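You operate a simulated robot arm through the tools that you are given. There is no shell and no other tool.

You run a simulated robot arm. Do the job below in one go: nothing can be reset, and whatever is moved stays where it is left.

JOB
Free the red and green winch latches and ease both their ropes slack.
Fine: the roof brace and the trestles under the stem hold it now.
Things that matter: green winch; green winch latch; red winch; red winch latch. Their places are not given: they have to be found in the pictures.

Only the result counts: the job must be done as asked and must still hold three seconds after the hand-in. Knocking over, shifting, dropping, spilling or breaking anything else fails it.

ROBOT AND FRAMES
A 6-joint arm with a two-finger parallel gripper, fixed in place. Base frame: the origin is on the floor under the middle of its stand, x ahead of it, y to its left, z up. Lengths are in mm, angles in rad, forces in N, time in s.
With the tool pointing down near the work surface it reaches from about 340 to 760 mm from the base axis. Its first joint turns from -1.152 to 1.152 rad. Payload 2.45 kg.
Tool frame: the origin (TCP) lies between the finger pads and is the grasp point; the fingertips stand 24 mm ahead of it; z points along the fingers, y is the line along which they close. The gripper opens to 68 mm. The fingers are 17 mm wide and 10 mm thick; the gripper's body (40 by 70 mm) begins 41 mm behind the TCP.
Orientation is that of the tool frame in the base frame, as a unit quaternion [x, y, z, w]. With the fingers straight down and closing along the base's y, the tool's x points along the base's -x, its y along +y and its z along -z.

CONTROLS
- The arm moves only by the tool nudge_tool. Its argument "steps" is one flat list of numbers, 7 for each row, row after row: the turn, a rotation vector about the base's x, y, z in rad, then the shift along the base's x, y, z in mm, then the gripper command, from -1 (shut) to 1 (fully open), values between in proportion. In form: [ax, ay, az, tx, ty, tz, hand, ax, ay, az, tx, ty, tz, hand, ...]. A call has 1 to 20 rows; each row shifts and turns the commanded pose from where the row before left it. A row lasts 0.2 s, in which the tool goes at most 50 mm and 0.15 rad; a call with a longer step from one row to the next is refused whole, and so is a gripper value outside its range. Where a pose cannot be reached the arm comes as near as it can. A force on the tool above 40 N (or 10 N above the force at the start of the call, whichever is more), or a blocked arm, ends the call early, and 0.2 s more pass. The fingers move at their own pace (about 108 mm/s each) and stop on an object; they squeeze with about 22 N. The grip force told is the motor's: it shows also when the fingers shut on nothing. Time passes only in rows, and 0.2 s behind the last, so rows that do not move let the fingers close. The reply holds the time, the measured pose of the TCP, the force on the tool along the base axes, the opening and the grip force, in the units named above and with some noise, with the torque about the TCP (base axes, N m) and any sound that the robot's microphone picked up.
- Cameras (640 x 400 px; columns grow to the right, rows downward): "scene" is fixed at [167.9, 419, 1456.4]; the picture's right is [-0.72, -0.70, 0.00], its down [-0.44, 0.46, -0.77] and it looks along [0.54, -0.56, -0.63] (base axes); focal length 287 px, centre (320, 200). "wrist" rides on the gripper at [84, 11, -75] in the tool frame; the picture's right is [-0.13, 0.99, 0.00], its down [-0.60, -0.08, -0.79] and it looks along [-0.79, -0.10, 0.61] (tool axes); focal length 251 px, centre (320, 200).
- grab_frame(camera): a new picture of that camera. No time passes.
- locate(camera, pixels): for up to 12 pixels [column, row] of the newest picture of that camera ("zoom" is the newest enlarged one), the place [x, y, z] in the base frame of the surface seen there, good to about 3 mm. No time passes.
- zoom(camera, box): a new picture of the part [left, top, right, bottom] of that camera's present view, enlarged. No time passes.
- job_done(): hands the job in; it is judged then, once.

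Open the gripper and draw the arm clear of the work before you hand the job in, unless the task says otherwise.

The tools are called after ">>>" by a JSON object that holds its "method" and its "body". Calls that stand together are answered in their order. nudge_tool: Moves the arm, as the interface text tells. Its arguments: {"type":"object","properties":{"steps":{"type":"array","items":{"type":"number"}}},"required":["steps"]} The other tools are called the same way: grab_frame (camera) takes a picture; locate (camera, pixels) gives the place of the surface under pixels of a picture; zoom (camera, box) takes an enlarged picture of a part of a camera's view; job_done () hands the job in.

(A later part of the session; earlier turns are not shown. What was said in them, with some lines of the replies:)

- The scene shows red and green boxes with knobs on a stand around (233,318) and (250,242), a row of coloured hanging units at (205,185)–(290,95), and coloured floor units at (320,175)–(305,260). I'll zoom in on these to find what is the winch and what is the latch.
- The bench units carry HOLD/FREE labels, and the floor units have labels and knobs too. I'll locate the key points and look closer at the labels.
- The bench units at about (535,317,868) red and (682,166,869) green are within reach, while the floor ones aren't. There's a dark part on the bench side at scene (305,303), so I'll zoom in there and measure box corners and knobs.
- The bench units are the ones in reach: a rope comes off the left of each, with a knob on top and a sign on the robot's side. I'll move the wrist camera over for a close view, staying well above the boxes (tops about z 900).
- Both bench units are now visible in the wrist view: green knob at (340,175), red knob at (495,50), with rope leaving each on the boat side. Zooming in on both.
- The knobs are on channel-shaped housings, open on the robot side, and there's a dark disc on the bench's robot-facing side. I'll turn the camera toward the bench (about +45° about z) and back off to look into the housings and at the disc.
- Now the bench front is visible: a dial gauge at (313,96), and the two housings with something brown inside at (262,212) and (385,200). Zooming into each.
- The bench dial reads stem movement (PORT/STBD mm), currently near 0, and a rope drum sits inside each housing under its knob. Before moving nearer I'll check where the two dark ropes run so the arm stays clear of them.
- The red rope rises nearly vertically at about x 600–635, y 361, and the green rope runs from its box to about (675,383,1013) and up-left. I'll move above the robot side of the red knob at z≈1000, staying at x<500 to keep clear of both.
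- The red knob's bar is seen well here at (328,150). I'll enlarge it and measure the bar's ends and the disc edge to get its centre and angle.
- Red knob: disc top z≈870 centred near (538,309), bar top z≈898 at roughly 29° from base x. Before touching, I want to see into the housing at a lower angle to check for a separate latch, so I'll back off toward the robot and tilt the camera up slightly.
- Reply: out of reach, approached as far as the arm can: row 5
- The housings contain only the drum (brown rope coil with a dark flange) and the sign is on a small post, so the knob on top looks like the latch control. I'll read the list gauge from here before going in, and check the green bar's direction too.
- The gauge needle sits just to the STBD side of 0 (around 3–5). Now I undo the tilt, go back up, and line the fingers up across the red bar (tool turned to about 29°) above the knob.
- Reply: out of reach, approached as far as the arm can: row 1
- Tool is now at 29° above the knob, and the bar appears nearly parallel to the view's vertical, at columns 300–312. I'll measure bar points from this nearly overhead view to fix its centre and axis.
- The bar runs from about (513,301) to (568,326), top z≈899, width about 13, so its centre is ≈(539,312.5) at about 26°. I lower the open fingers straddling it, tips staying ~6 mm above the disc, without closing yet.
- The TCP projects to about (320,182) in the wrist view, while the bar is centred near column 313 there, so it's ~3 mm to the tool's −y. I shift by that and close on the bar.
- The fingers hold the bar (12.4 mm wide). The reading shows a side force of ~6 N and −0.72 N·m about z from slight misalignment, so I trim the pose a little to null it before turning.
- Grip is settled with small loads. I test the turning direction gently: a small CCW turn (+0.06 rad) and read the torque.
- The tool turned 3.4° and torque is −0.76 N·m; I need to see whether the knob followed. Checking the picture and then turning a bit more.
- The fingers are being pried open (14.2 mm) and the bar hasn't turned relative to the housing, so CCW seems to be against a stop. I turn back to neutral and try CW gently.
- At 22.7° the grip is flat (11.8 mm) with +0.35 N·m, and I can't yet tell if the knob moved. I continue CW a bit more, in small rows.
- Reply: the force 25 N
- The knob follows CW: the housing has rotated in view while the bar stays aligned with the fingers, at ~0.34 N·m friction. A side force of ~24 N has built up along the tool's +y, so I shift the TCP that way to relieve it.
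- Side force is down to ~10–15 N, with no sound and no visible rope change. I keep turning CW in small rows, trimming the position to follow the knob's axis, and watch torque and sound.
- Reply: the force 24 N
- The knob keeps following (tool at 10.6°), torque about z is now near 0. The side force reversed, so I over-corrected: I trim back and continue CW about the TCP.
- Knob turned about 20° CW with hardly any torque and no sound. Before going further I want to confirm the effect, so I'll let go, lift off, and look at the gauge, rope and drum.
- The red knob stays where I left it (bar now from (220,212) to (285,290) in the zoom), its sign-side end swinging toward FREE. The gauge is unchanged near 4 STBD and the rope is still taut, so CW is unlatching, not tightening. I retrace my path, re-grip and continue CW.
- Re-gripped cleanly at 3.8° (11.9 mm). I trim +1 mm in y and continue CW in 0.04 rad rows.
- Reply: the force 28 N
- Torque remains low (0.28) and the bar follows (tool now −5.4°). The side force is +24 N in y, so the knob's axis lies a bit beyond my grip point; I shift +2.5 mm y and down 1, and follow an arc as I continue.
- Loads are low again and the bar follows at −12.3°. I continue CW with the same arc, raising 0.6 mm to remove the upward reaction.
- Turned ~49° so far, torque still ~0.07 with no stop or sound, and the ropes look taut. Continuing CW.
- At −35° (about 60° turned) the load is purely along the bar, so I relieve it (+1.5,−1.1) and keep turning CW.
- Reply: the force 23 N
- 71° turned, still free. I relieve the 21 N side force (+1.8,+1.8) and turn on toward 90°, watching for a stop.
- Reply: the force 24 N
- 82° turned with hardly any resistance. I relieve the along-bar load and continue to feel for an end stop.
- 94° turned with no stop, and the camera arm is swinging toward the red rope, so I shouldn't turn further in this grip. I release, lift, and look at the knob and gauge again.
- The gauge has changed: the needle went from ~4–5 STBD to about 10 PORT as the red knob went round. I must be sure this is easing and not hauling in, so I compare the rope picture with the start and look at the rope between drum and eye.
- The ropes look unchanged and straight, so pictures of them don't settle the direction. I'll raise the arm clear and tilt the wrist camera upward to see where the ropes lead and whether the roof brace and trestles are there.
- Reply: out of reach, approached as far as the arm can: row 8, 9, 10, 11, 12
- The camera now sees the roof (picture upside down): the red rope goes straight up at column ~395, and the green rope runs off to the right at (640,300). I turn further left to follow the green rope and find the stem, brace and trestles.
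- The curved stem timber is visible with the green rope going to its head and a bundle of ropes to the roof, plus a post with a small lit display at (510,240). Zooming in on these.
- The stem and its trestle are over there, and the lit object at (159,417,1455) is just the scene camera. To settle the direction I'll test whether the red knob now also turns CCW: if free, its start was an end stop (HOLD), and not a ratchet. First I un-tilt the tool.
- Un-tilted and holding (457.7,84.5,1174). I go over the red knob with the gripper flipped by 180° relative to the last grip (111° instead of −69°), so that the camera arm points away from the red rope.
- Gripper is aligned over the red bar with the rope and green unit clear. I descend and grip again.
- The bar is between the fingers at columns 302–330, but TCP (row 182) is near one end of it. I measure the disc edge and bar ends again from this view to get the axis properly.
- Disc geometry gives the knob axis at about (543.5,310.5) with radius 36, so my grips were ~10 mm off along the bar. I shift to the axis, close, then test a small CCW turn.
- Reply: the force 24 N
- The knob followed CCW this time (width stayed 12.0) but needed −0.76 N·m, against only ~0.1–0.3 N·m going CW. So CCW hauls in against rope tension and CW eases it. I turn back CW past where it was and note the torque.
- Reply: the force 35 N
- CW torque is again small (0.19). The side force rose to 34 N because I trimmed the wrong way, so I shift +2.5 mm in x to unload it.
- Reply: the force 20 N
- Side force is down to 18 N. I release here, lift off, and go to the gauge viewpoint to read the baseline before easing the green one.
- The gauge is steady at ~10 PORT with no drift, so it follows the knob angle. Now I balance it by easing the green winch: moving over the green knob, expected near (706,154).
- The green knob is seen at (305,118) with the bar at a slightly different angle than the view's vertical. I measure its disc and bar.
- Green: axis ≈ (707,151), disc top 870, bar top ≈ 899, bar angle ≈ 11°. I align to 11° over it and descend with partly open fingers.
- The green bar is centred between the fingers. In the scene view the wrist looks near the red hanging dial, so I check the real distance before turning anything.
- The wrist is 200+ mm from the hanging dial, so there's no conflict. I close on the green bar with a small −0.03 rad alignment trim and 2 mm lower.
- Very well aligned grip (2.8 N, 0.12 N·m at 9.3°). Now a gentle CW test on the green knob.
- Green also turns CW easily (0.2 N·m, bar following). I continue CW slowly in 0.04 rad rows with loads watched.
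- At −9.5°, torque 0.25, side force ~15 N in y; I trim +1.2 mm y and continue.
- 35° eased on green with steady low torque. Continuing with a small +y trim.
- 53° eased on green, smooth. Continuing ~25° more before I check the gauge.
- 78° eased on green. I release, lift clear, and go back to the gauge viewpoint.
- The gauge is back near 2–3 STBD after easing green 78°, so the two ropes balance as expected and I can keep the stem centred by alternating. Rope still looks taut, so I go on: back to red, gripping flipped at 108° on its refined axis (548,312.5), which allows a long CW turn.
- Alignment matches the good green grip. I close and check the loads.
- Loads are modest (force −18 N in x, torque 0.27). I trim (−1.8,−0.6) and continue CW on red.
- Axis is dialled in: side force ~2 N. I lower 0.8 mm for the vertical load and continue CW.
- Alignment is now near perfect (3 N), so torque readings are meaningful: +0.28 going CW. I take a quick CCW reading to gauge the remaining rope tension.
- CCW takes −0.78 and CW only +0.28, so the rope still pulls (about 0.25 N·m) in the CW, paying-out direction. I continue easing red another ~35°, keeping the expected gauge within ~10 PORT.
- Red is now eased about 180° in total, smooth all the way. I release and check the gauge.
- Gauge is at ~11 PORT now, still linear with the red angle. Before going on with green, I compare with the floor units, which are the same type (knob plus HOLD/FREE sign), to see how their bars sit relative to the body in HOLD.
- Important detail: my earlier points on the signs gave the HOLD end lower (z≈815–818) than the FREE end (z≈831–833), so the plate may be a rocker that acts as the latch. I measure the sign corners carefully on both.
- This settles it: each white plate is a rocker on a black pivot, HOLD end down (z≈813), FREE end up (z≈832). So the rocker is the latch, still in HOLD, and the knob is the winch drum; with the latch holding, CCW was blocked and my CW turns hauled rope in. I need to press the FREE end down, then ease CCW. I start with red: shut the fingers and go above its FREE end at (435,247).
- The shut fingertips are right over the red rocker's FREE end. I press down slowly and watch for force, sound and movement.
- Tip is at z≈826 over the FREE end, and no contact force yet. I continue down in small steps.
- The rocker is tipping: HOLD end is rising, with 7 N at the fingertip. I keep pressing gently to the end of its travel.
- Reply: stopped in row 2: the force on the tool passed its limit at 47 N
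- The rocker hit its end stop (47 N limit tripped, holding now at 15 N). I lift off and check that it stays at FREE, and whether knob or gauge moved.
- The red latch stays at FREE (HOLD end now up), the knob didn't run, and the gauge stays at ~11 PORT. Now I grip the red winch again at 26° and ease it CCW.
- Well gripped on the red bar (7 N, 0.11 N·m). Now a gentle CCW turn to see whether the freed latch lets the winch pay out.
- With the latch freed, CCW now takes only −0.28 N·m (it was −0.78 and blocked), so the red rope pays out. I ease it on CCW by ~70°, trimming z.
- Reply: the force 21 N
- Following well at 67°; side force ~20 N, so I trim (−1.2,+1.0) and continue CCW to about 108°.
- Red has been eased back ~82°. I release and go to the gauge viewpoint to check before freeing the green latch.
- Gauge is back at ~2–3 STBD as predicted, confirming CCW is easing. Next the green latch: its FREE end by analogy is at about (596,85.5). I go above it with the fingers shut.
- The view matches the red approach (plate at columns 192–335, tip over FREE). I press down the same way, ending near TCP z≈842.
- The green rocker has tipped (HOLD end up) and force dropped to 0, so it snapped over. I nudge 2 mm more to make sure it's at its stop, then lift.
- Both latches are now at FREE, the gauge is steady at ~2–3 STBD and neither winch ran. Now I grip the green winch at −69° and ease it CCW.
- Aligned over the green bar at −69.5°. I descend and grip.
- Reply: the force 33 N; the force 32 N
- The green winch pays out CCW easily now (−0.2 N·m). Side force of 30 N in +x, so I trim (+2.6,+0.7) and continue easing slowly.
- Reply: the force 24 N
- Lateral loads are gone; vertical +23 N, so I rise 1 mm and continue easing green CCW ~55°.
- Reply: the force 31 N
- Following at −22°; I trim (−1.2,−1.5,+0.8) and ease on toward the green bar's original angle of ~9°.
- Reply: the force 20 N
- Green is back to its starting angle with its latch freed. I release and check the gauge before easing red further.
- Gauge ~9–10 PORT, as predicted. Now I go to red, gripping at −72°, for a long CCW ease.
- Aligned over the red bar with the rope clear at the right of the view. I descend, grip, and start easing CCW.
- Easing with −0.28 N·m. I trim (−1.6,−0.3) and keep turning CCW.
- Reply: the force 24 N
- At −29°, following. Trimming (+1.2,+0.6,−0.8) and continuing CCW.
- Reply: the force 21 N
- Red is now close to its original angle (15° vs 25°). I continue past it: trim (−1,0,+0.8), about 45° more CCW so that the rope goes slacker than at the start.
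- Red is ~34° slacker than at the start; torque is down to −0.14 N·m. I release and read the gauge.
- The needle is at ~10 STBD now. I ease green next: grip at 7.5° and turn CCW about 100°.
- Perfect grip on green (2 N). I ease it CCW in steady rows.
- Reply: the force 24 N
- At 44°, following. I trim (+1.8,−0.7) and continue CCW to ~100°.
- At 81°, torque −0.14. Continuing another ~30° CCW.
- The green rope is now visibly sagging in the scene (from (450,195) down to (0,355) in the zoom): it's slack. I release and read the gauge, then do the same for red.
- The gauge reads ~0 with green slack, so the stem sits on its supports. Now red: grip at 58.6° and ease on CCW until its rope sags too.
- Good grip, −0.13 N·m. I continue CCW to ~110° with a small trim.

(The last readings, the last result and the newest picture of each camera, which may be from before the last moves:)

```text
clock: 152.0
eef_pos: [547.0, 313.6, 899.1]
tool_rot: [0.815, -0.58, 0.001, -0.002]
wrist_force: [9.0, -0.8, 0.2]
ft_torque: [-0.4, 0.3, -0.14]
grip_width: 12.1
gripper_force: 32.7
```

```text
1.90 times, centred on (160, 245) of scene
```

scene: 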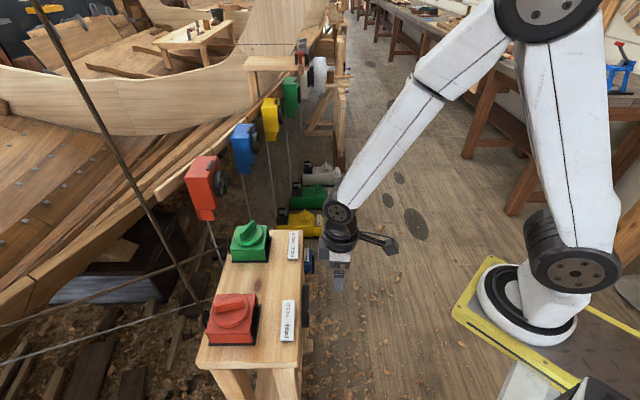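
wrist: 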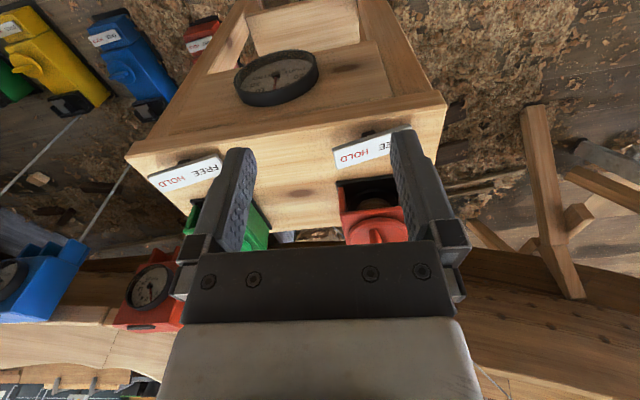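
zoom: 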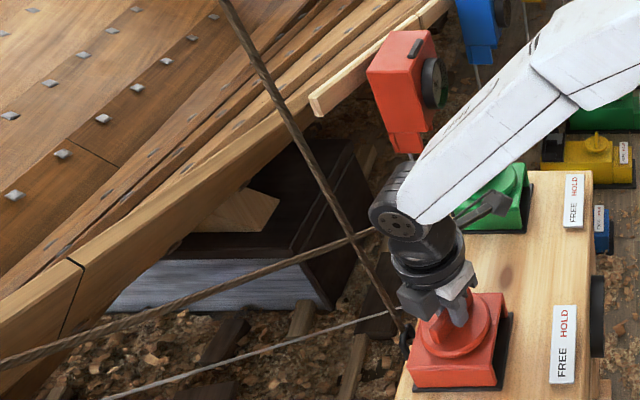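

84° past its start, the red rope still looks nearly straight. I continue CCW another ~25° in this grip, watching for an out-of-reach report.

>>> {"method": "nudge_tool", "body": {"steps": [0, 0, 0.04, 0.7, 0, 0, -1, 0, 0, 0.06, 0, 0, 0, -1, 0, 0, 0.06, 0, 0, 0, -1, 0, 0, 0.06, 0, 0, 0, -1, 0, 0, 0.06, 0, 0, 0, -1, 0, 0, 0.06, 0, 0, 0, -1, 0, 0, 0.06, 0, 0, 0, -1, 0, 0, 0.06, 0, 0, 0, -1]}}

>>> {"method": "zoom", "body": {"camera": "wrist", "box": [180, 0, 460, 230]}}

>>> {"method": "zoom", "body": {"camera": "scene", "box": [0, 140, 320, 350]}}

>>> {"method": "grab_frame", "body": {"camera": "scene"}}

```text
clock: 153.8
eef_pos: [547.5, 313.0, 899.0]
tool_rot: [0.926, -0.379, 0.0, 0.0]
wrist_force: [0.5, -6.6, 3.7]
ft_torque: [-0.49, -0.16, -0.73]
grip_width: 11.7
gripper_force: 32.0
```

```text
1.74 times, centred on (320, 115) of wrist
```

zoom: 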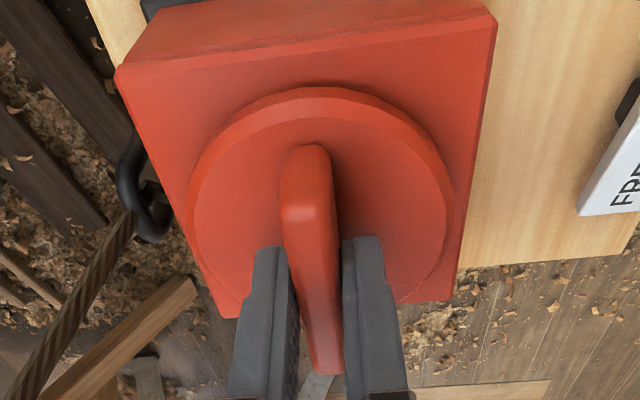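

```text
1.90 times, centred on (160, 245) of scene
```

zoom: 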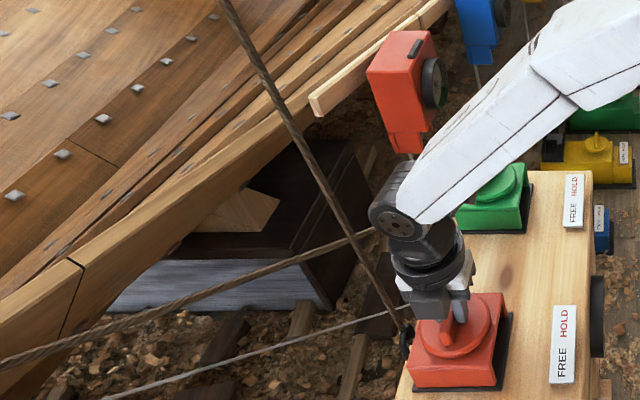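

```text
taken
```

scene: 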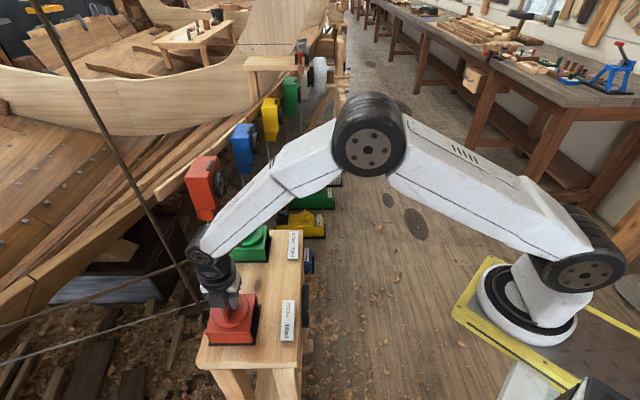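

Torque has jumped to −0.73 N·m at 135°, with the bar still aligned, which suggests I've reached the end of the red winch's payout. I relax the turn slightly and check where the red rope now lies.

>>> {"method": "nudge_tool", "body": {"steps": [0, 0, -0.03, 0, 0, 0, -1, 0, 0, 0, 0, 0, 0, -1]}}

>>> {"method": "zoom", "body": {"camera": "scene", "box": [0, 0, 240, 310]}}

>>> {"method": "locate", "body": {"camera": "scene", "pixels": [[190, 290], [182, 275], [166, 247], [165, 247], [164, 247], [150, 215], [148, 215], [118, 152], [116, 152], [80, 80], [78, 80]]}}

```text
clock: 154.4
eef_pos: [546.3, 313.5, 900.0]
tool_rot: [0.92, -0.392, 0.001, -0.001]
wrist_force: [-1.3, -6.1, 5.4]
ft_torque: [-0.17, 0.12, 0.17]
grip_width: 11.8
gripper_force: 32.4
```

```text
1.29 times, centred on (120, 155) of scene
```

zoom: 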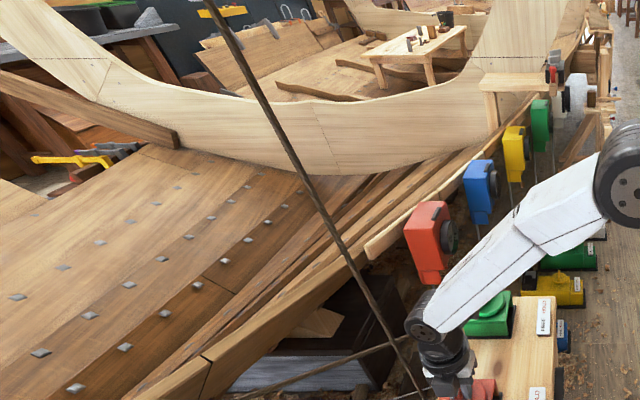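

```text
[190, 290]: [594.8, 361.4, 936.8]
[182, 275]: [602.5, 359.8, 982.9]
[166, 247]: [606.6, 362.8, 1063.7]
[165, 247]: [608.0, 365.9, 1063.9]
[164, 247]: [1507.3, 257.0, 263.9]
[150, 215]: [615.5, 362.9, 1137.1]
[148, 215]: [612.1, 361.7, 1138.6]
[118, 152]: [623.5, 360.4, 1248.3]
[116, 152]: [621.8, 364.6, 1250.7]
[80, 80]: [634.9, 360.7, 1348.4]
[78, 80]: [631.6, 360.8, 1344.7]
```

The red rope rises almost vertically, so slack wouldn't show as sag there; base friction only (0.14) before the jump suggests it has been slack for a while and has now hit the end of payout. I release, lift, and check gauge, latches and ropes.

>>> {"method": "nudge_tool", "body": {"steps": [0, 0, 0, 0, 0, 0, 0.2, 0, 0, 0, 0, 0, 0, 0.5, 0, 0, 0, 0, 0, 25, 0.5, 0, 0, 0, 0, 0, 35, 0.5, 0, 0, -0.14, -20, -22, 5, 0.5, 0, 0, -0.14, -24, -28, 0, 1, 0, 0, -0.14, -24, -28, 0, 1, 0, 0, -0.14, -24, -28, 0, 1, 0, 0, -0.14, -24, -28, 0, 1, 0, 0, -0.14, -24, -28, 0, 1, 0, 0, -0.14, -3, -30, 0, 1, 0, 0, -0.14, 0, 0, 0, 1, 0, 0, -0.14, 0, 0, 0, 1, 0, 0, -0.14, 0, 0, 0, 1, 0, 0, -0.14, 0, 0, 0, 1, 0, 0, -0.06, 0, 0, 0, 1]}}

>>> {"method": "grab_frame", "body": {"camera": "wrist"}}

>>> {"method": "zoom", "body": {"camera": "wrist", "box": [225, 40, 325, 110]}}

>>> {"method": "zoom", "body": {"camera": "scene", "box": [0, 140, 320, 350]}}

>>> {"method": "zoom", "body": {"camera": "scene", "box": [180, 210, 340, 350]}}

```text
clock: 157.8
eef_pos: [402.9, 121.5, 964.9]
tool_rot: [-0.358, 0.934, -0.001, 0.0]
wrist_force: [0.8, 0.2, 0.0]
ft_torque: [0.01, 0.01, 0.01]
grip_width: 67.9
gripper_force: 0.0
```

```text
taken
```

wrist: 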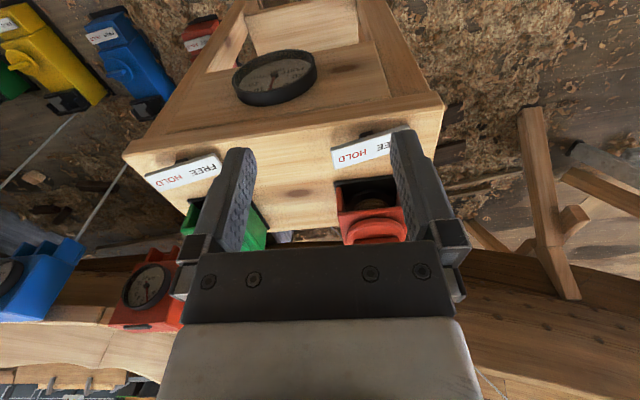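

```text
5.71 times, centred on (275, 75) of wrist
```

zoom: 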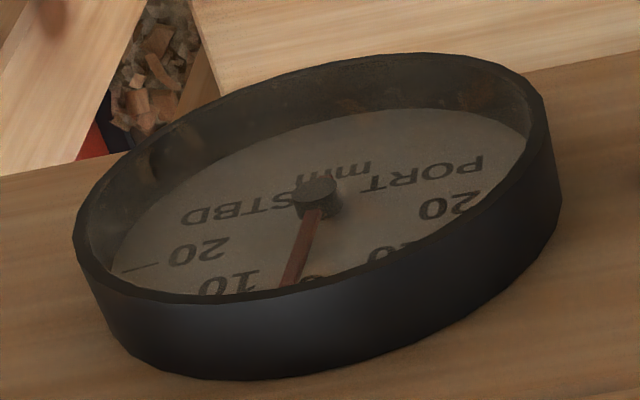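

```text
1.90 times, centred on (160, 245) of scene
```

zoom: 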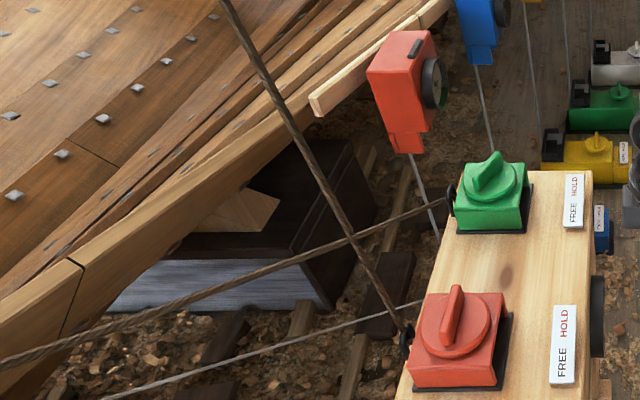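

```text
2.86 times, centred on (260, 280) of scene
```

zoom: 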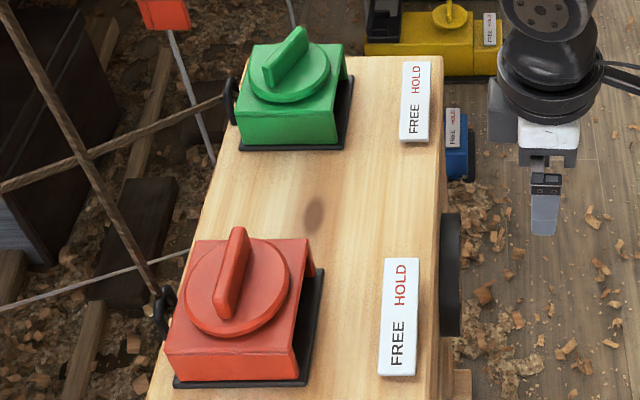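

Gauge settled at ~2–3 STBD; the last 76° of red easing moved it only ~2 mm instead of ~12, so the red rope is slack as well. Both latches read FREE. For margin I ease green a bit further, to the end of its payout like red.

>>> {"method": "nudge_tool", "body": {"steps": [0, 0, 0.1335, 33.9, 3.2, 0, 1, 0, 0, 0.1335, 33.9, 3.2, 0, 1, 0, 0, 0.1335, 33.9, 3.2, 0, 1, 0, 0, 0.1335, 33.9, 3.2, 0, 1, 0, 0, 0.1335, 33.9, 3.2, 0, 1, 0, 0, 0.1335, 33.9, 3.2, 0, 1, 0, 0, 0.1335, 33.9, 3.2, 0, 0.6, 0, 0, 0.1335, 33.9, 3.2, 0, 0.6, 0, 0, 0.1335, 33.9, 3.2, -2, 0.6, 0, 0, 0, 0, 0, 0, 0.6]}}

>>> {"method": "grab_frame", "body": {"camera": "wrist"}}

```text
clock: 160.0
eef_pos: [710.5, 149.7, 963.7]
tool_rot: [0.824, -0.566, 0.001, 0.0]
wrist_force: [-0.7, 0.8, 0.5]
ft_torque: [-0.03, -0.03, 0.0]
grip_width: 54.1
gripper_force: 0.0
```

```text
taken
```

wrist: 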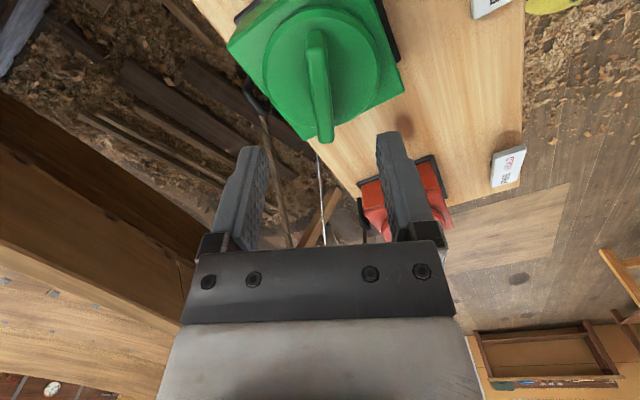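

The green bar is aligned between the fingers at 111°. I descend, grip and ease CCW gently, stopping when torque rises.

>>> {"method": "nudge_tool", "body": {"steps": [0, 0, 0, -1, 0, -22, 0.6, 0, 0, 0, 0, 0, -22, 0.6, 0, 0, 0, 0, 0, -18, 0.6, 0, 0, 0, 0, 0, 0, -0.2, 0, 0, 0, 0, 0, 0, -1, 0, 0, 0, 0, 0, 0, -1]}}

>>> {"method": "nudge_tool", "body": {"steps": [0, 0, 0.05, 0, 0, 0, -1, 0, 0, 0.05, 0, 0, 0, -1, 0, 0, 0.05, 0, 0, 0, -1, 0, 0, 0.05, 0, 0, 0, -1]}}

```text
clock: 161.4
eef_pos: [709.0, 150.3, 900.2]
tool_rot: [0.824, -0.567, 0.001, -0.003]
wrist_force: [14.8, 4.9, -7.0]
ft_torque: [-0.15, 0.28, -0.16]
grip_width: 12.0
gripper_force: 32.1
```

```text
clock: 162.4
eef_pos: [708.8, 150.1, 900.7]
tool_rot: [0.877, -0.481, 0.002, -0.002]
wrist_force: [27.9, 4.7, -16.9]
ft_torque: [0.41, 0.65, -0.07]
grip_width: 12.0
gripper_force: 32.4
```

Torque only −0.07 (fully slack). I trim (+2.2,+0.4,−0.8) for the side force and continue another ~12°.

>>> {"method": "nudge_tool", "body": {"steps": [0, 0, 0, 1.1, 0.2, -0.4, -1, 0, 0, 0, 1.1, 0.2, -0.4, -1, 0, 0, 0.04, 0, 0, 0, -1, 0, 0, 0.04, 0, 0, 0, -1, 0, 0, 0.04, 0, 0, 0, -1, 0, 0, 0.04, 0, 0, 0, -1, 0, 0, 0.04, 0, 0, 0, -1]}}

>>> {"method": "zoom", "body": {"camera": "wrist", "box": [180, 0, 460, 230]}}

>>> {"method": "zoom", "body": {"camera": "scene", "box": [0, 140, 320, 350]}}

```text
clock: 164.0
eef_pos: [708.4, 149.1, 900.1]
tool_rot: [0.92, -0.392, 0.0, 0.0]
wrist_force: [-5.8, -4.9, -0.4]
ft_torque: [-0.6, -0.44, -0.13]
grip_width: 12.0
gripper_force: 32.7
```

```text
1.74 times, centred on (320, 115) of wrist
```

zoom: 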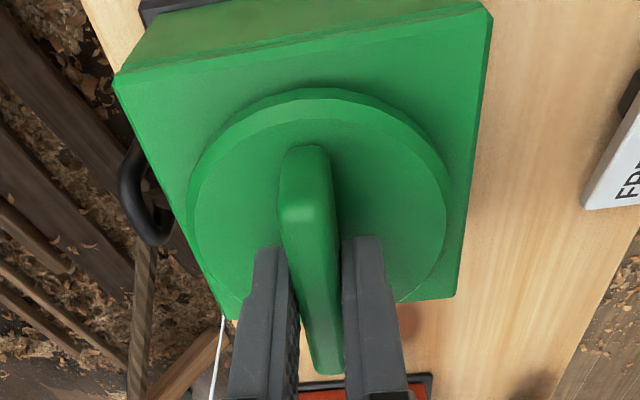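

```text
1.90 times, centred on (160, 245) of scene
```

zoom: 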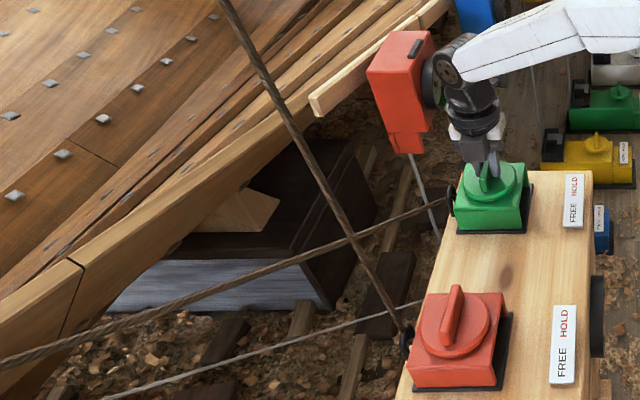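

Green is well slack (−0.13 N·m, no resistance) and its rope sags. I compare the red rope's shape now with the same two crops I took at the start, to confirm it too has slackened.

>>> {"method": "zoom", "body": {"camera": "scene", "box": [0, 0, 200, 130]}}

>>> {"method": "zoom", "body": {"camera": "scene", "box": [0, 200, 240, 360]}}

```text
3.08 times, centred on (100, 65) of scene
```

zoom: 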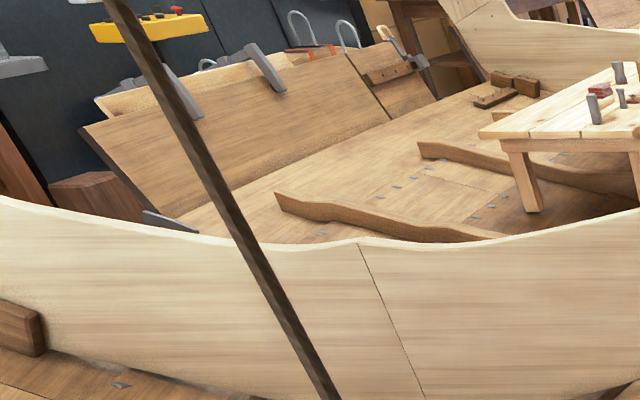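

```text
2.50 times, centred on (120, 280) of scene
```

zoom: 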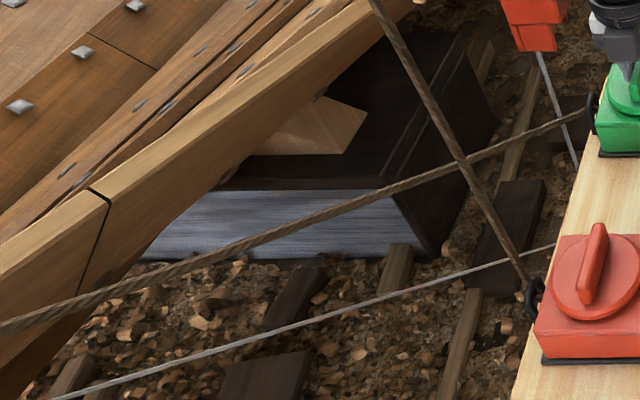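

The near-vertical red rope shows no visible sag (expected for its direction), but it's at its payout stop and the gauge no longer follows it. I release green, lift, and take one more look at the gauge from the usual viewpoint.

>>> {"method": "nudge_tool", "body": {"steps": [0, 0, 0, 0, 0, 0, 0.2, 0, 0, 0, 0, 0, 0, 0.6, 0, 0, 0, 0, 0, 25, 0.6, 0, 0, 0, 0, 0, 35, 0.6, 0, 0, -0.14, -38, -3.5, 0, 1, 0, 0, -0.14, -38, -3.5, 0, 1, 0, 0, -0.14, -38, -3.5, 0, 1, 0, 0, -0.14, -38, -3.5, 0, 1, 0, 0, -0.14, -38, -3.5, 0, 1, 0, 0, -0.14, -38, -3.5, 0, 1, 0, 0, -0.14, -38, -3.5, 0, 1, 0, 0, -0.14, -39, -3.5, 3, 1, 0, 0, -0.14, 0, 0, 0, 1, 0, 0, -0.14, 0, 0, 0, 1, 0, 0, -0.14, 0, 0, 0, 1, 0, 0, -0.08, 0, 0, 0, 1]}}

>>> {"method": "grab_frame", "body": {"camera": "wrist"}}

>>> {"method": "zoom", "body": {"camera": "wrist", "box": [225, 40, 325, 110]}}

>>> {"method": "zoom", "body": {"camera": "scene", "box": [180, 210, 340, 350]}}

```text
clock: 167.4
eef_pos: [404.8, 122.4, 963.3]
tool_rot: [-0.349, 0.937, 0.0, 0.0]
wrist_force: [0.0, 0.0, -0.2]
ft_torque: [0.02, -0.03, 0.01]
grip_width: 68.4
gripper_force: 0.0
```

```text
taken
```

wrist: 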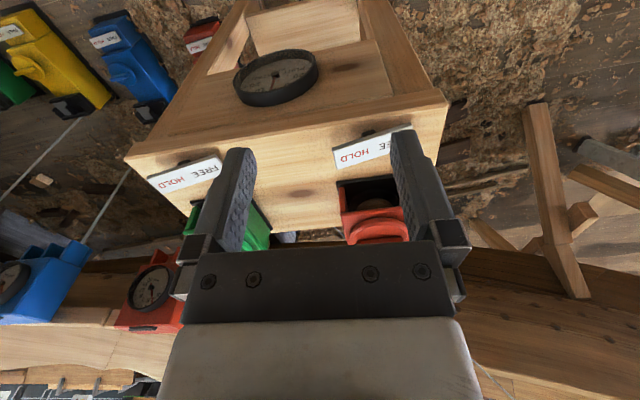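

```text
5.71 times, centred on (275, 75) of wrist
```

zoom: 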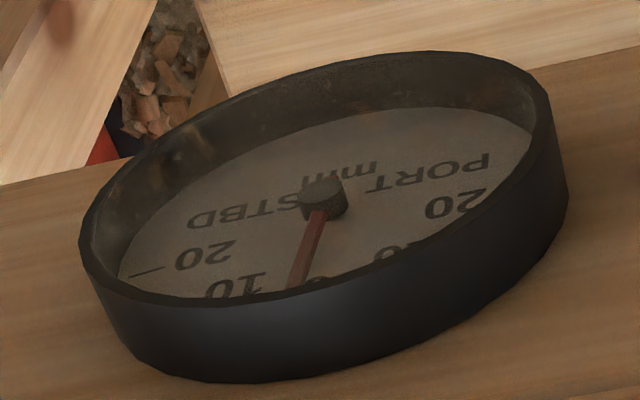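

```text
2.86 times, centred on (260, 280) of scene
```

zoom: 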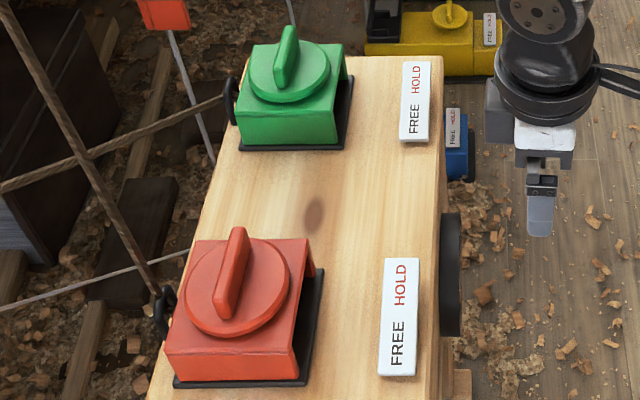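

The extra green easing didn't move the gauge (still ~2.5 STBD), so green is certainly slack. To check red independently, I repeat the same upward view as at clock 37 and compare the ropes overhead.

>>> {"method": "nudge_tool", "body": {"steps": [0, 0, 0, 0, -10, 40, 1, 0, 0, 0, 0, -10, 40, 1, 0, 0, 0, 0, -10, 40, 1, 0, 0, 0, 0, -10, 40, 1, 0.092, -0.106, 0, 0, 0, 10, 1, 0.092, -0.106, 0, 0, 0, 10, 1, 0.092, -0.106, 0, 0, 0, 10, 1, 0.092, -0.106, 0, 0, 0, 10, 1, 0.092, -0.106, 0, 0, 0, 0, 1, 0.092, -0.106, 0, 0, 0, 0, 1, 0.092, -0.106, 0, 0, 0, 0, 1, 0.092, -0.106, 0, 0, 0, 0, 1]}}

>>> {"method": "grab_frame", "body": {"camera": "wrist"}}

>>> {"method": "zoom", "body": {"camera": "wrist", "box": [320, 0, 640, 360]}}

```text
clock: 170.0
eef_pos: [457.5, 80.9, 1172.8]
tool_rot: [-0.297, 0.793, 0.186, 0.498]
wrist_force: [-0.3, 0.0, -0.2]
ft_torque: [0.01, 0.0, 0.02]
grip_width: 68.2
gripper_force: 0.1
out of reach, approached as far as the arm can: row 8, 9, 10, 11, 12
```

```text
taken
```

wrist: 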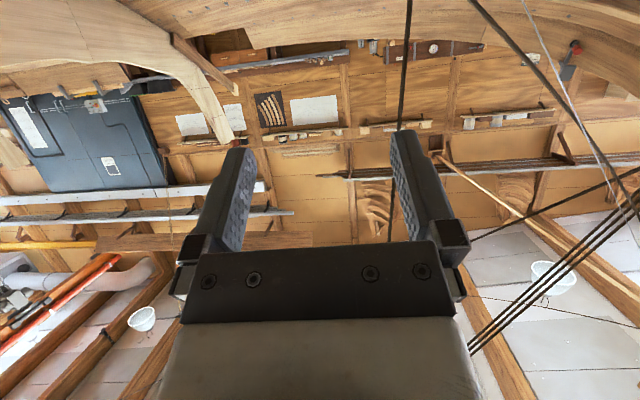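

```text
1.11 times, centred on (480, 180) of wrist
```

zoom: 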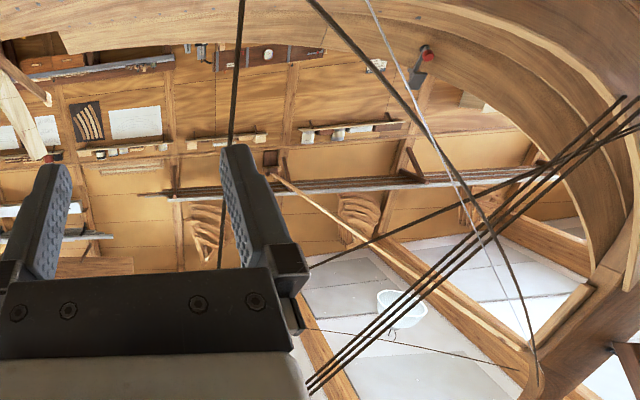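

The green rope now hangs in a clear curve compared with the straight line before. I locate points on the red rope and on the other dark rope at (471,239)–(630,172) to see whether that is the red rope's second leg.

>>> {"method": "locate", "body": {"camera": "wrist", "pixels": [[407, 40], [402, 90], [398, 130], [390, 225], [475, 237], [500, 227], [534, 213], [570, 197], [600, 185], [625, 174], [500, 348], [640, 190]]}}

>>> {"method": "zoom", "body": {"camera": "wrist", "box": [460, 150, 640, 300]}}

>>> {"method": "zoom", "body": {"camera": "wrist", "box": [360, 0, 480, 250]}}

```text
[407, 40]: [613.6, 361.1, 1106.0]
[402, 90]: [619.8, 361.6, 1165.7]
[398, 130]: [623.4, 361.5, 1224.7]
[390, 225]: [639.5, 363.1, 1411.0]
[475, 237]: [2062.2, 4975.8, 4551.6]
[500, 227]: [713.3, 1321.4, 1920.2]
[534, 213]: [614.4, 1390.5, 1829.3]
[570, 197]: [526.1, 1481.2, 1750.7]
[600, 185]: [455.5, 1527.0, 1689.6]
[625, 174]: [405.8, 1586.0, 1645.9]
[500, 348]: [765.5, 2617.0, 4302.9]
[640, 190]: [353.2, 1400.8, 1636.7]
```

```text
2.67 times, centred on (550, 225) of wrist
```

zoom: 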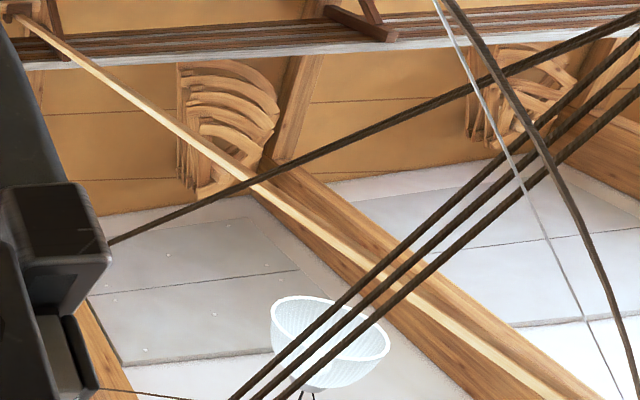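

```text
1.60 times, centred on (420, 125) of wrist
```

zoom: 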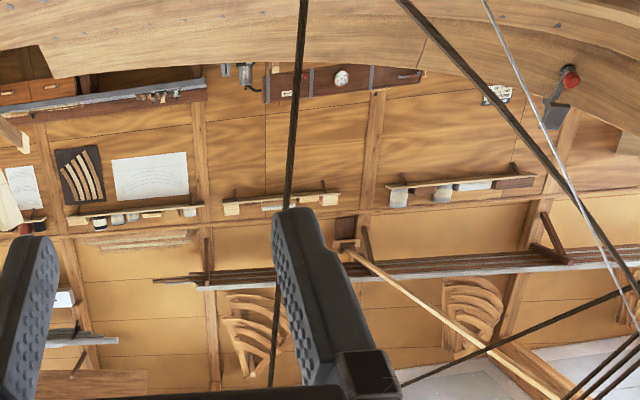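

That second rope isn't red's (it doesn't lead to the red rope's line). The red rope runs on up toward the roof, so I tilt the camera up further to see its top end and any second leg.

>>> {"method": "nudge_tool", "body": {"steps": [0.092, -0.106, 0, 0, 0, 0, 1, 0.092, -0.106, 0, 0, 0, 0, 1, 0.092, -0.106, 0, 0, 0, 0, 1, 0.092, -0.106, 0, 0, 0, 0, 1]}}

>>> {"method": "grab_frame", "body": {"camera": "wrist"}}

```text
clock: 171.0
eef_pos: [484.7, 77.1, 1179.8]
tool_rot: [-0.233, 0.623, 0.26, 0.7]
wrist_force: [-0.1, -0.7, 0.1]
ft_torque: [0.01, -0.01, -0.05]
grip_width: 68.1
gripper_force: 0.1
out of reach, approached as far as the arm can: row 1, 2, 3
```

```text
taken
```

wrist: 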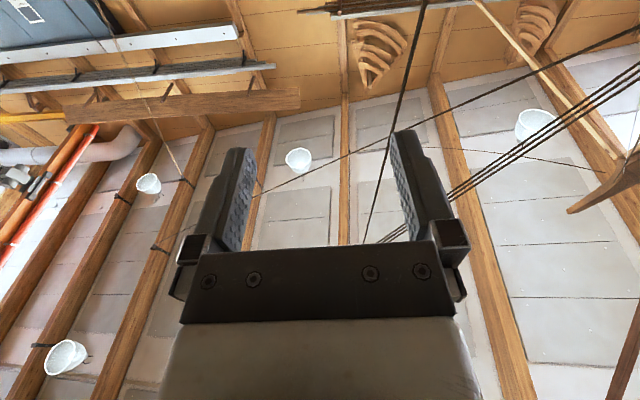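

The red rope's top meets the three parallel ropes near (365,245): it's the fall of a tackle that runs from the roof to the stem. I zoom in on those to see whether they hang slack.

>>> {"method": "zoom", "body": {"camera": "wrist", "box": [340, 0, 640, 260]}}

>>> {"method": "zoom", "body": {"camera": "wrist", "box": [340, 160, 480, 260]}}

>>> {"method": "locate", "body": {"camera": "wrist", "pixels": [[420, 30], [400, 100], [392, 140], [378, 200], [368, 236], [460, 189], [500, 160], [540, 132], [580, 104], [620, 76], [400, 232], [260, 195]]}}

```text
1.54 times, centred on (490, 130) of wrist
```

zoom: 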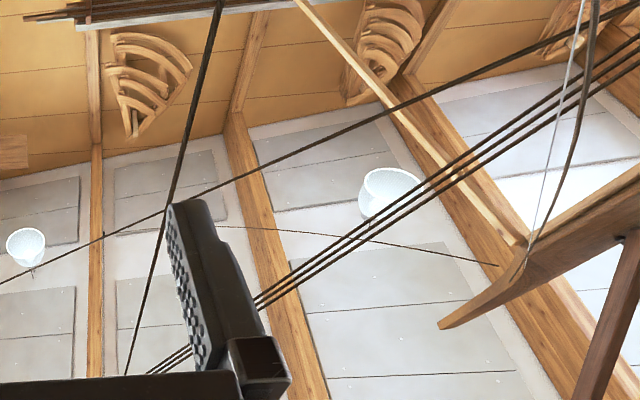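

```text
4.00 times, centred on (410, 210) of wrist
```

zoom: 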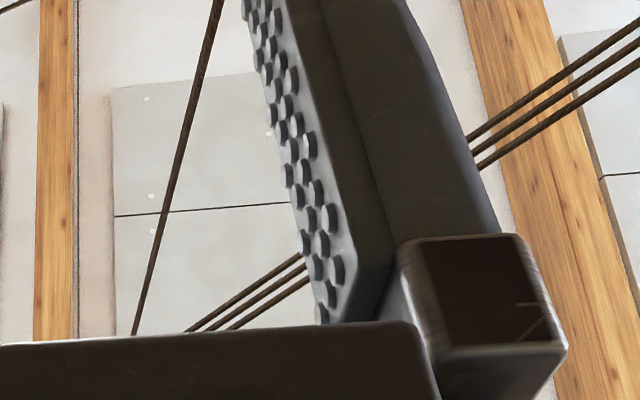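

```text
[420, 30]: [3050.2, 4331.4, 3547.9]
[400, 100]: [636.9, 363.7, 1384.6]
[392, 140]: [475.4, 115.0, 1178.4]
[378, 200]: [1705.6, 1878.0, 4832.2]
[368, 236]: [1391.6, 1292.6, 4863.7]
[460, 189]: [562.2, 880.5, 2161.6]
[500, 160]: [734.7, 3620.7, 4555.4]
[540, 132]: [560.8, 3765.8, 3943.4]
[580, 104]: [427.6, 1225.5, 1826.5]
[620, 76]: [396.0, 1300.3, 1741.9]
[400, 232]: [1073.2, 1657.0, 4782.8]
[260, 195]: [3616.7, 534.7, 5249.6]
```

The three tackle parts (through about (562,880,2162) and (396,1300,1742)) are red's, and they still look straight, so the red rope may not be slack yet. I un-tilt and go back to red to see if it can be eased further.

>>> {"method": "nudge_tool", "body": {"steps": [-0.092, 0.10625, 0, 0, 0, 0, 1, -0.092, 0.10625, 0, 0, 0, 0, 1, -0.092, 0.10625, 0, 0, 0, 0, 1, -0.092, 0.10625, 0, 0, 0, 0, 1, -0.092, 0.10625, 0, 0, 0, 0, 1, -0.092, 0.10625, 0, 0, 0, 0, 1, -0.092, 0.10625, 0, 0, 0, 0, 1, -0.092, 0.10625, 0, 0, 0, 0, 1, -0.092, 0.10625, 0, 0, 0, 0, 1, -0.092, 0.10625, 0, 0, 0, 0, 1, -0.092, 0.10625, 0, 0, 0, 0, 1, -0.092, 0.10625, 0, 0, 0, 0, 1]}}

```text
clock: 173.6
eef_pos: [485.2, 77.0, 1179.3]
tool_rot: [-0.349, 0.937, -0.002, -0.003]
wrist_force: [0.1, -0.6, 0.5]
ft_torque: [-0.02, 0.02, 0.02]
grip_width: 67.6
gripper_force: 0.0
```

Un-tilted at (485,77,1179). I go down over the red knob with the tool at −46° (the bar's 134° flipped), giving room for a long CCW turn.

>>> {"method": "nudge_tool", "body": {"steps": [0, 0, -0.138, 5.6, 21.5, -19.7, 1, 0, 0, -0.138, 5.6, 21.5, -19.7, 1, 0, 0, -0.138, 5.6, 21.5, -19.7, 1, 0, 0, -0.138, 5.6, 21.5, -19.7, 1, 0, 0, -0.138, 5.6, 21.5, -19.7, 1, 0, 0, -0.138, 5.6, 21.5, -19.7, 1, 0, 0, -0.138, 5.6, 21.5, -19.7, 1, 0, 0, -0.138, 5.6, 21.5, -19.7, 1, 0, 0, -0.138, 5.6, 21.5, -19.7, 1, 0, 0, -0.138, 5.6, 21.5, -19.7, 0.5, 0, 0, -0.138, 5.6, 21.5, -19.7, 0.5, 0, 0, 0, 0, 0, 0, 0.5]}}

>>> {"method": "grab_frame", "body": {"camera": "wrist"}}

```text
clock: 176.2
eef_pos: [546.1, 314.3, 964.2]
tool_rot: [0.393, 0.92, 0.0, -0.001]
wrist_force: [0.7, 1.1, -0.4]
ft_torque: [-0.01, -0.01, -0.01]
grip_width: 51.0
gripper_force: 0.0
```

```text
taken
```

wrist: 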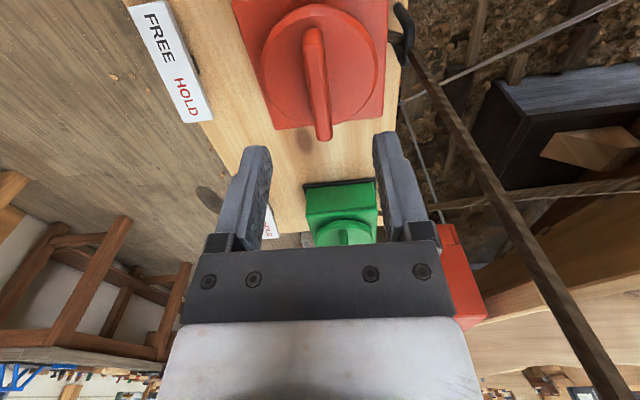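

Aligned over the red bar. I descend, grip, and test CCW gently for a stop.

>>> {"method": "nudge_tool", "body": {"steps": [0, 0, 0, 0.6, -0.8, -22, 0.5, 0, 0, 0, 0, 0, -22, 0.5, 0, 0, 0, 0, 0, -19.5, 0.5, 0, 0, 0, 0, 0, 0, -0.3, 0, 0, 0, 0, 0, 0, -1, 0, 0, 0, 0, 0, 0, -1]}}

>>> {"method": "nudge_tool", "body": {"steps": [0, 0, 0.03, 0, 0, 0, -1, 0, 0, 0.03, 0, 0, 0, -1, 0, 0, 0.03, 0, 0, 0, -1]}}

>>> {"method": "zoom", "body": {"camera": "wrist", "box": [180, 0, 460, 230]}}

```text
clock: 177.6
eef_pos: [547.4, 312.9, 900.4]
tool_rot: [0.392, 0.92, 0.0, -0.001]
wrist_force: [-0.6, -1.0, -0.3]
ft_torque: [-0.07, -0.09, -0.09]
grip_width: 12.1
gripper_force: 32.7
```

```text
clock: 178.4
eef_pos: [547.0, 312.8, 899.8]
tool_rot: [0.35, 0.937, 0.001, -0.002]
wrist_force: [1.0, -0.2, -0.5]
ft_torque: [0.29, 0.25, -0.81]
grip_width: 13.2
gripper_force: 32.1
```

```text
1.74 times, centred on (320, 115) of wrist
```

zoom: 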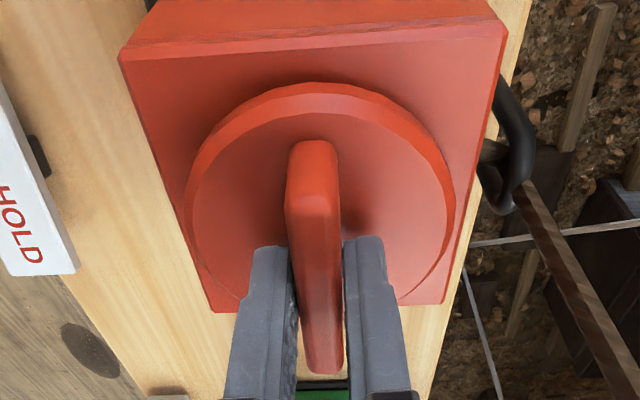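

The tool turned 5° but the fingers pried to 13.2 mm, so the bar is at a hard stop at ~135°: red is at the end of its payout (green is at 134°, equally far). I relax the twist to neutral, release, lift, and draw back.

>>> {"method": "nudge_tool", "body": {"steps": [0, 0, -0.03, 0, 0, 0, -1, 0, 0, -0.03, 0, 0, 0, -1, 0, 0, 0, 0, 0, 0, 0.2, 0, 0, 0, 0, 0, 0, 0.5, 0, 0, 0, 0, 0, 25, 0.5, 0, 0, 0, 0, 0, 35, 0.5, 0, 0, 0.14, -20, -22, 5, 0.5, 0, 0, 0.14, -24, -28, 0, 1, 0, 0, 0.14, -24, -28, 0, 1, 0, 0, 0.14, -24, -28, 0, 1, 0, 0, 0.14, -24, -28, 0, 1, 0, 0, 0.14, -24, -28, 0, 1, 0, 0, 0.14, -3, -30, 0, 1, 0, 0, 0.14, 0, 0, 0, 1, 0, 0, 0.14, 0, 0, 0, 1, 0, 0, 0.14, 0, 0, 0, 1, 0, 0, 0.12, 0, 0, 0, 1]}}

>>> {"method": "grab_frame", "body": {"camera": "wrist"}}

>>> {"method": "zoom", "body": {"camera": "wrist", "box": [225, 40, 325, 110]}}

>>> {"method": "grab_frame", "body": {"camera": "scene"}}

>>> {"method": "zoom", "body": {"camera": "scene", "box": [180, 210, 340, 350]}}

```text
clock: 182.0
eef_pos: [404.4, 120.3, 965.0]
tool_rot: [-0.366, 0.931, 0.0, -0.001]
wrist_force: [-0.1, -0.3, 0.1]
ft_torque: [0.01, 0.01, 0.0]
grip_width: 68.0
gripper_force: 0.0
```

```text
taken
```

wrist: 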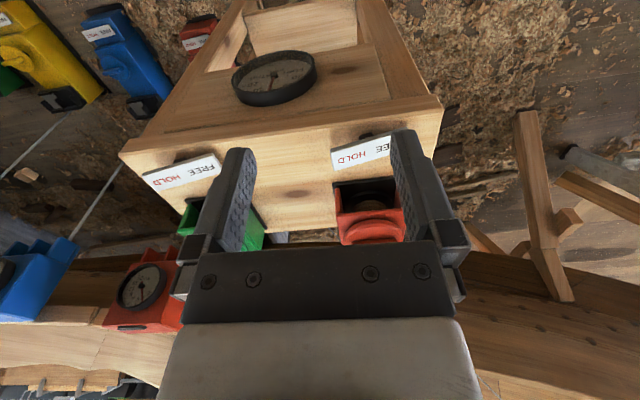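

```text
5.71 times, centred on (275, 75) of wrist
```

zoom: 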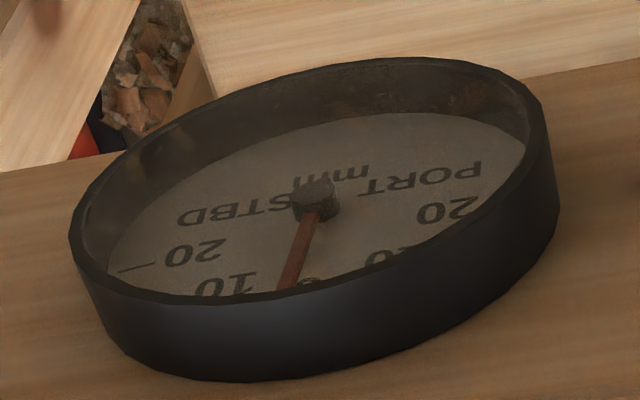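

```text
taken
```

scene: 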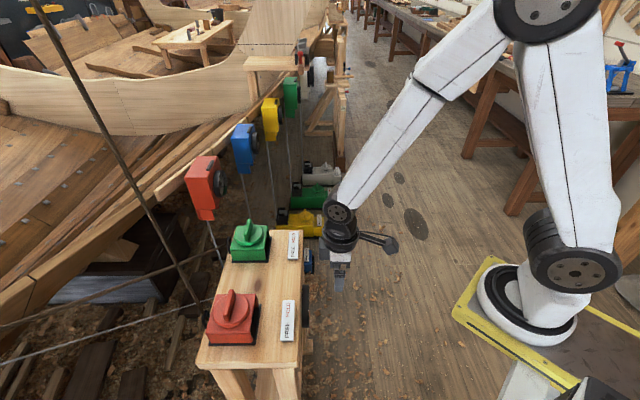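

```text
2.86 times, centred on (260, 280) of scene
```

zoom: 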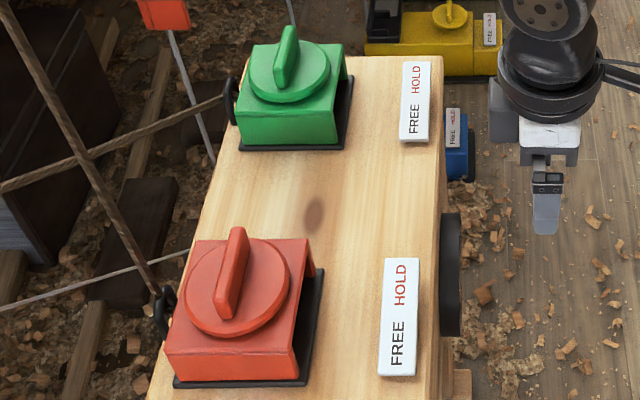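

All holds: both rockers at FREE, both winches at ~134° (end of payout), the green rope sagging, and the gauge steady at ~2–3 STBD, close to where it began. I draw the arm back up to its starting place with the gripper open and wait a bit to confirm nothing changes.

>>> {"method": "nudge_tool", "body": {"steps": [0, 0, -0.09, 12, -21, 34.4, 1, 0, 0, -0.09, 12, -21, 34.4, 1, 0, 0, -0.09, 12, -21, 34.4, 1, 0, 0, -0.09, 12, -21, 34.4, 1, 0, 0, -0.09, 12, -21, 34.4, 1, 0, 0, -0.09, 12, -21, 34.4, 1, 0, 0, -0.09, 12, -21, 34.4, 1, 0, 0, -0.09, 12, -21, 34.4, 1, 0, 0, 0, 0, 0, 0, 1, 0, 0, 0, 0, 0, 0, 1, 0, 0, 0, 0, 0, 0, 1, 0, 0, 0, 0, 0, 0, 1, 0, 0, 0, 0, 0, 0, 1, 0, 0, 0, 0, 0, 0, 1, 0, 0, 0, 0, 0, 0, 1, 0, 0, 0, 0, 0, 0, 1, 0, 0, 0, 0, 0, 0, 1, 0, 0, 0, 0, 0, 0, 1]}}

>>> {"method": "grab_frame", "body": {"camera": "scene"}}

>>> {"method": "zoom", "body": {"camera": "scene", "box": [0, 140, 320, 350]}}

>>> {"method": "locate", "body": {"camera": "scene", "pixels": [[286, 303], [282, 336], [292, 236], [290, 256]]}}

```text
clock: 185.8
eef_pos: [501.6, -48.0, 1240.9]
tool_rot: [-0.014, 1.0, -0.001, -0.002]
wrist_force: [-0.6, 0.0, 1.2]
ft_torque: [-0.01, 0.01, 0.01]
grip_width: 67.9
gripper_force: 0.0
```

```text
taken
```

scene: 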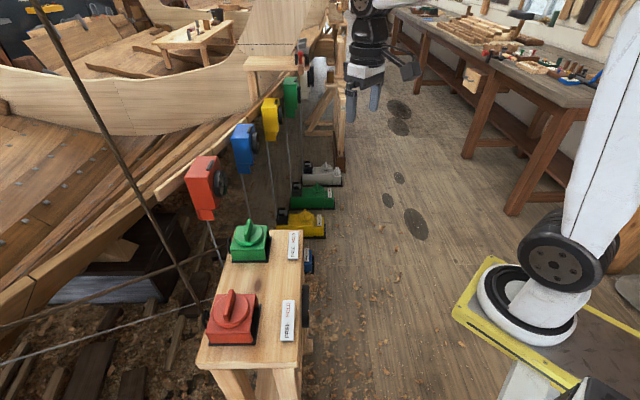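

```text
1.90 times, centred on (160, 245) of scene
```

zoom: 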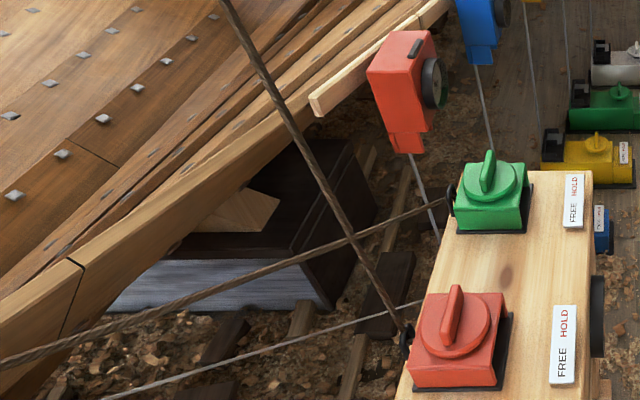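

```text
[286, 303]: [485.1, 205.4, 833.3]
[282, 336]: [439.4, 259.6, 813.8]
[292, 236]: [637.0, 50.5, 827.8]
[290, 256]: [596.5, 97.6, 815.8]
```

Final check: red rocker HOLD end z≈833 and FREE end ≈814, green HOLD ≈828 and FREE ≈816, so both latches are at FREE. Both winches sit at the slack end, nothing has moved during the wait, and the arm is clear with the gripper open. I hand the job in.

>>> {"method": "job_done", "body": {}}

```text
The job is handed in.
```

I freed both the red and green latches and eased both winches out. The green rope is definitely slack. I'm fairly confident the red one is too, but I couldn't confirm it by eye.

- **Latches:** The white FREE/HOLD plates are rockers. Both now sit with the FREE end down and stayed there when I let go.
- **Green rope:** It sags clearly, and easing it further no longer moved the PORT/STBD gauge on the bench.
- **Red rope:** Its winch is at the end of its payout. The last 76° of easing moved the gauge only 2–3 mm, where about 12 mm would be expected with a tight rope. The rope runs almost straight up to a tackle at the roof, so sag wouldn't show there. The tackle lines to the stem still looked straight.
- **My mistake:** I first took the winch knobs for the latches and turned them the wrong way. That hauled in about 180° on red and 78° on green before I noticed the rockers.
- **Effect on the stem:** It moved to about 11 mm PORT while I was hauling in, and to about 10 mm STBD while I was easing out. It finished at about 2–3 mm STBD, against roughly 4–5 mm at the start.

I saw no sign that anything else was disturbed. The arm is back where it started, with the gripper open.
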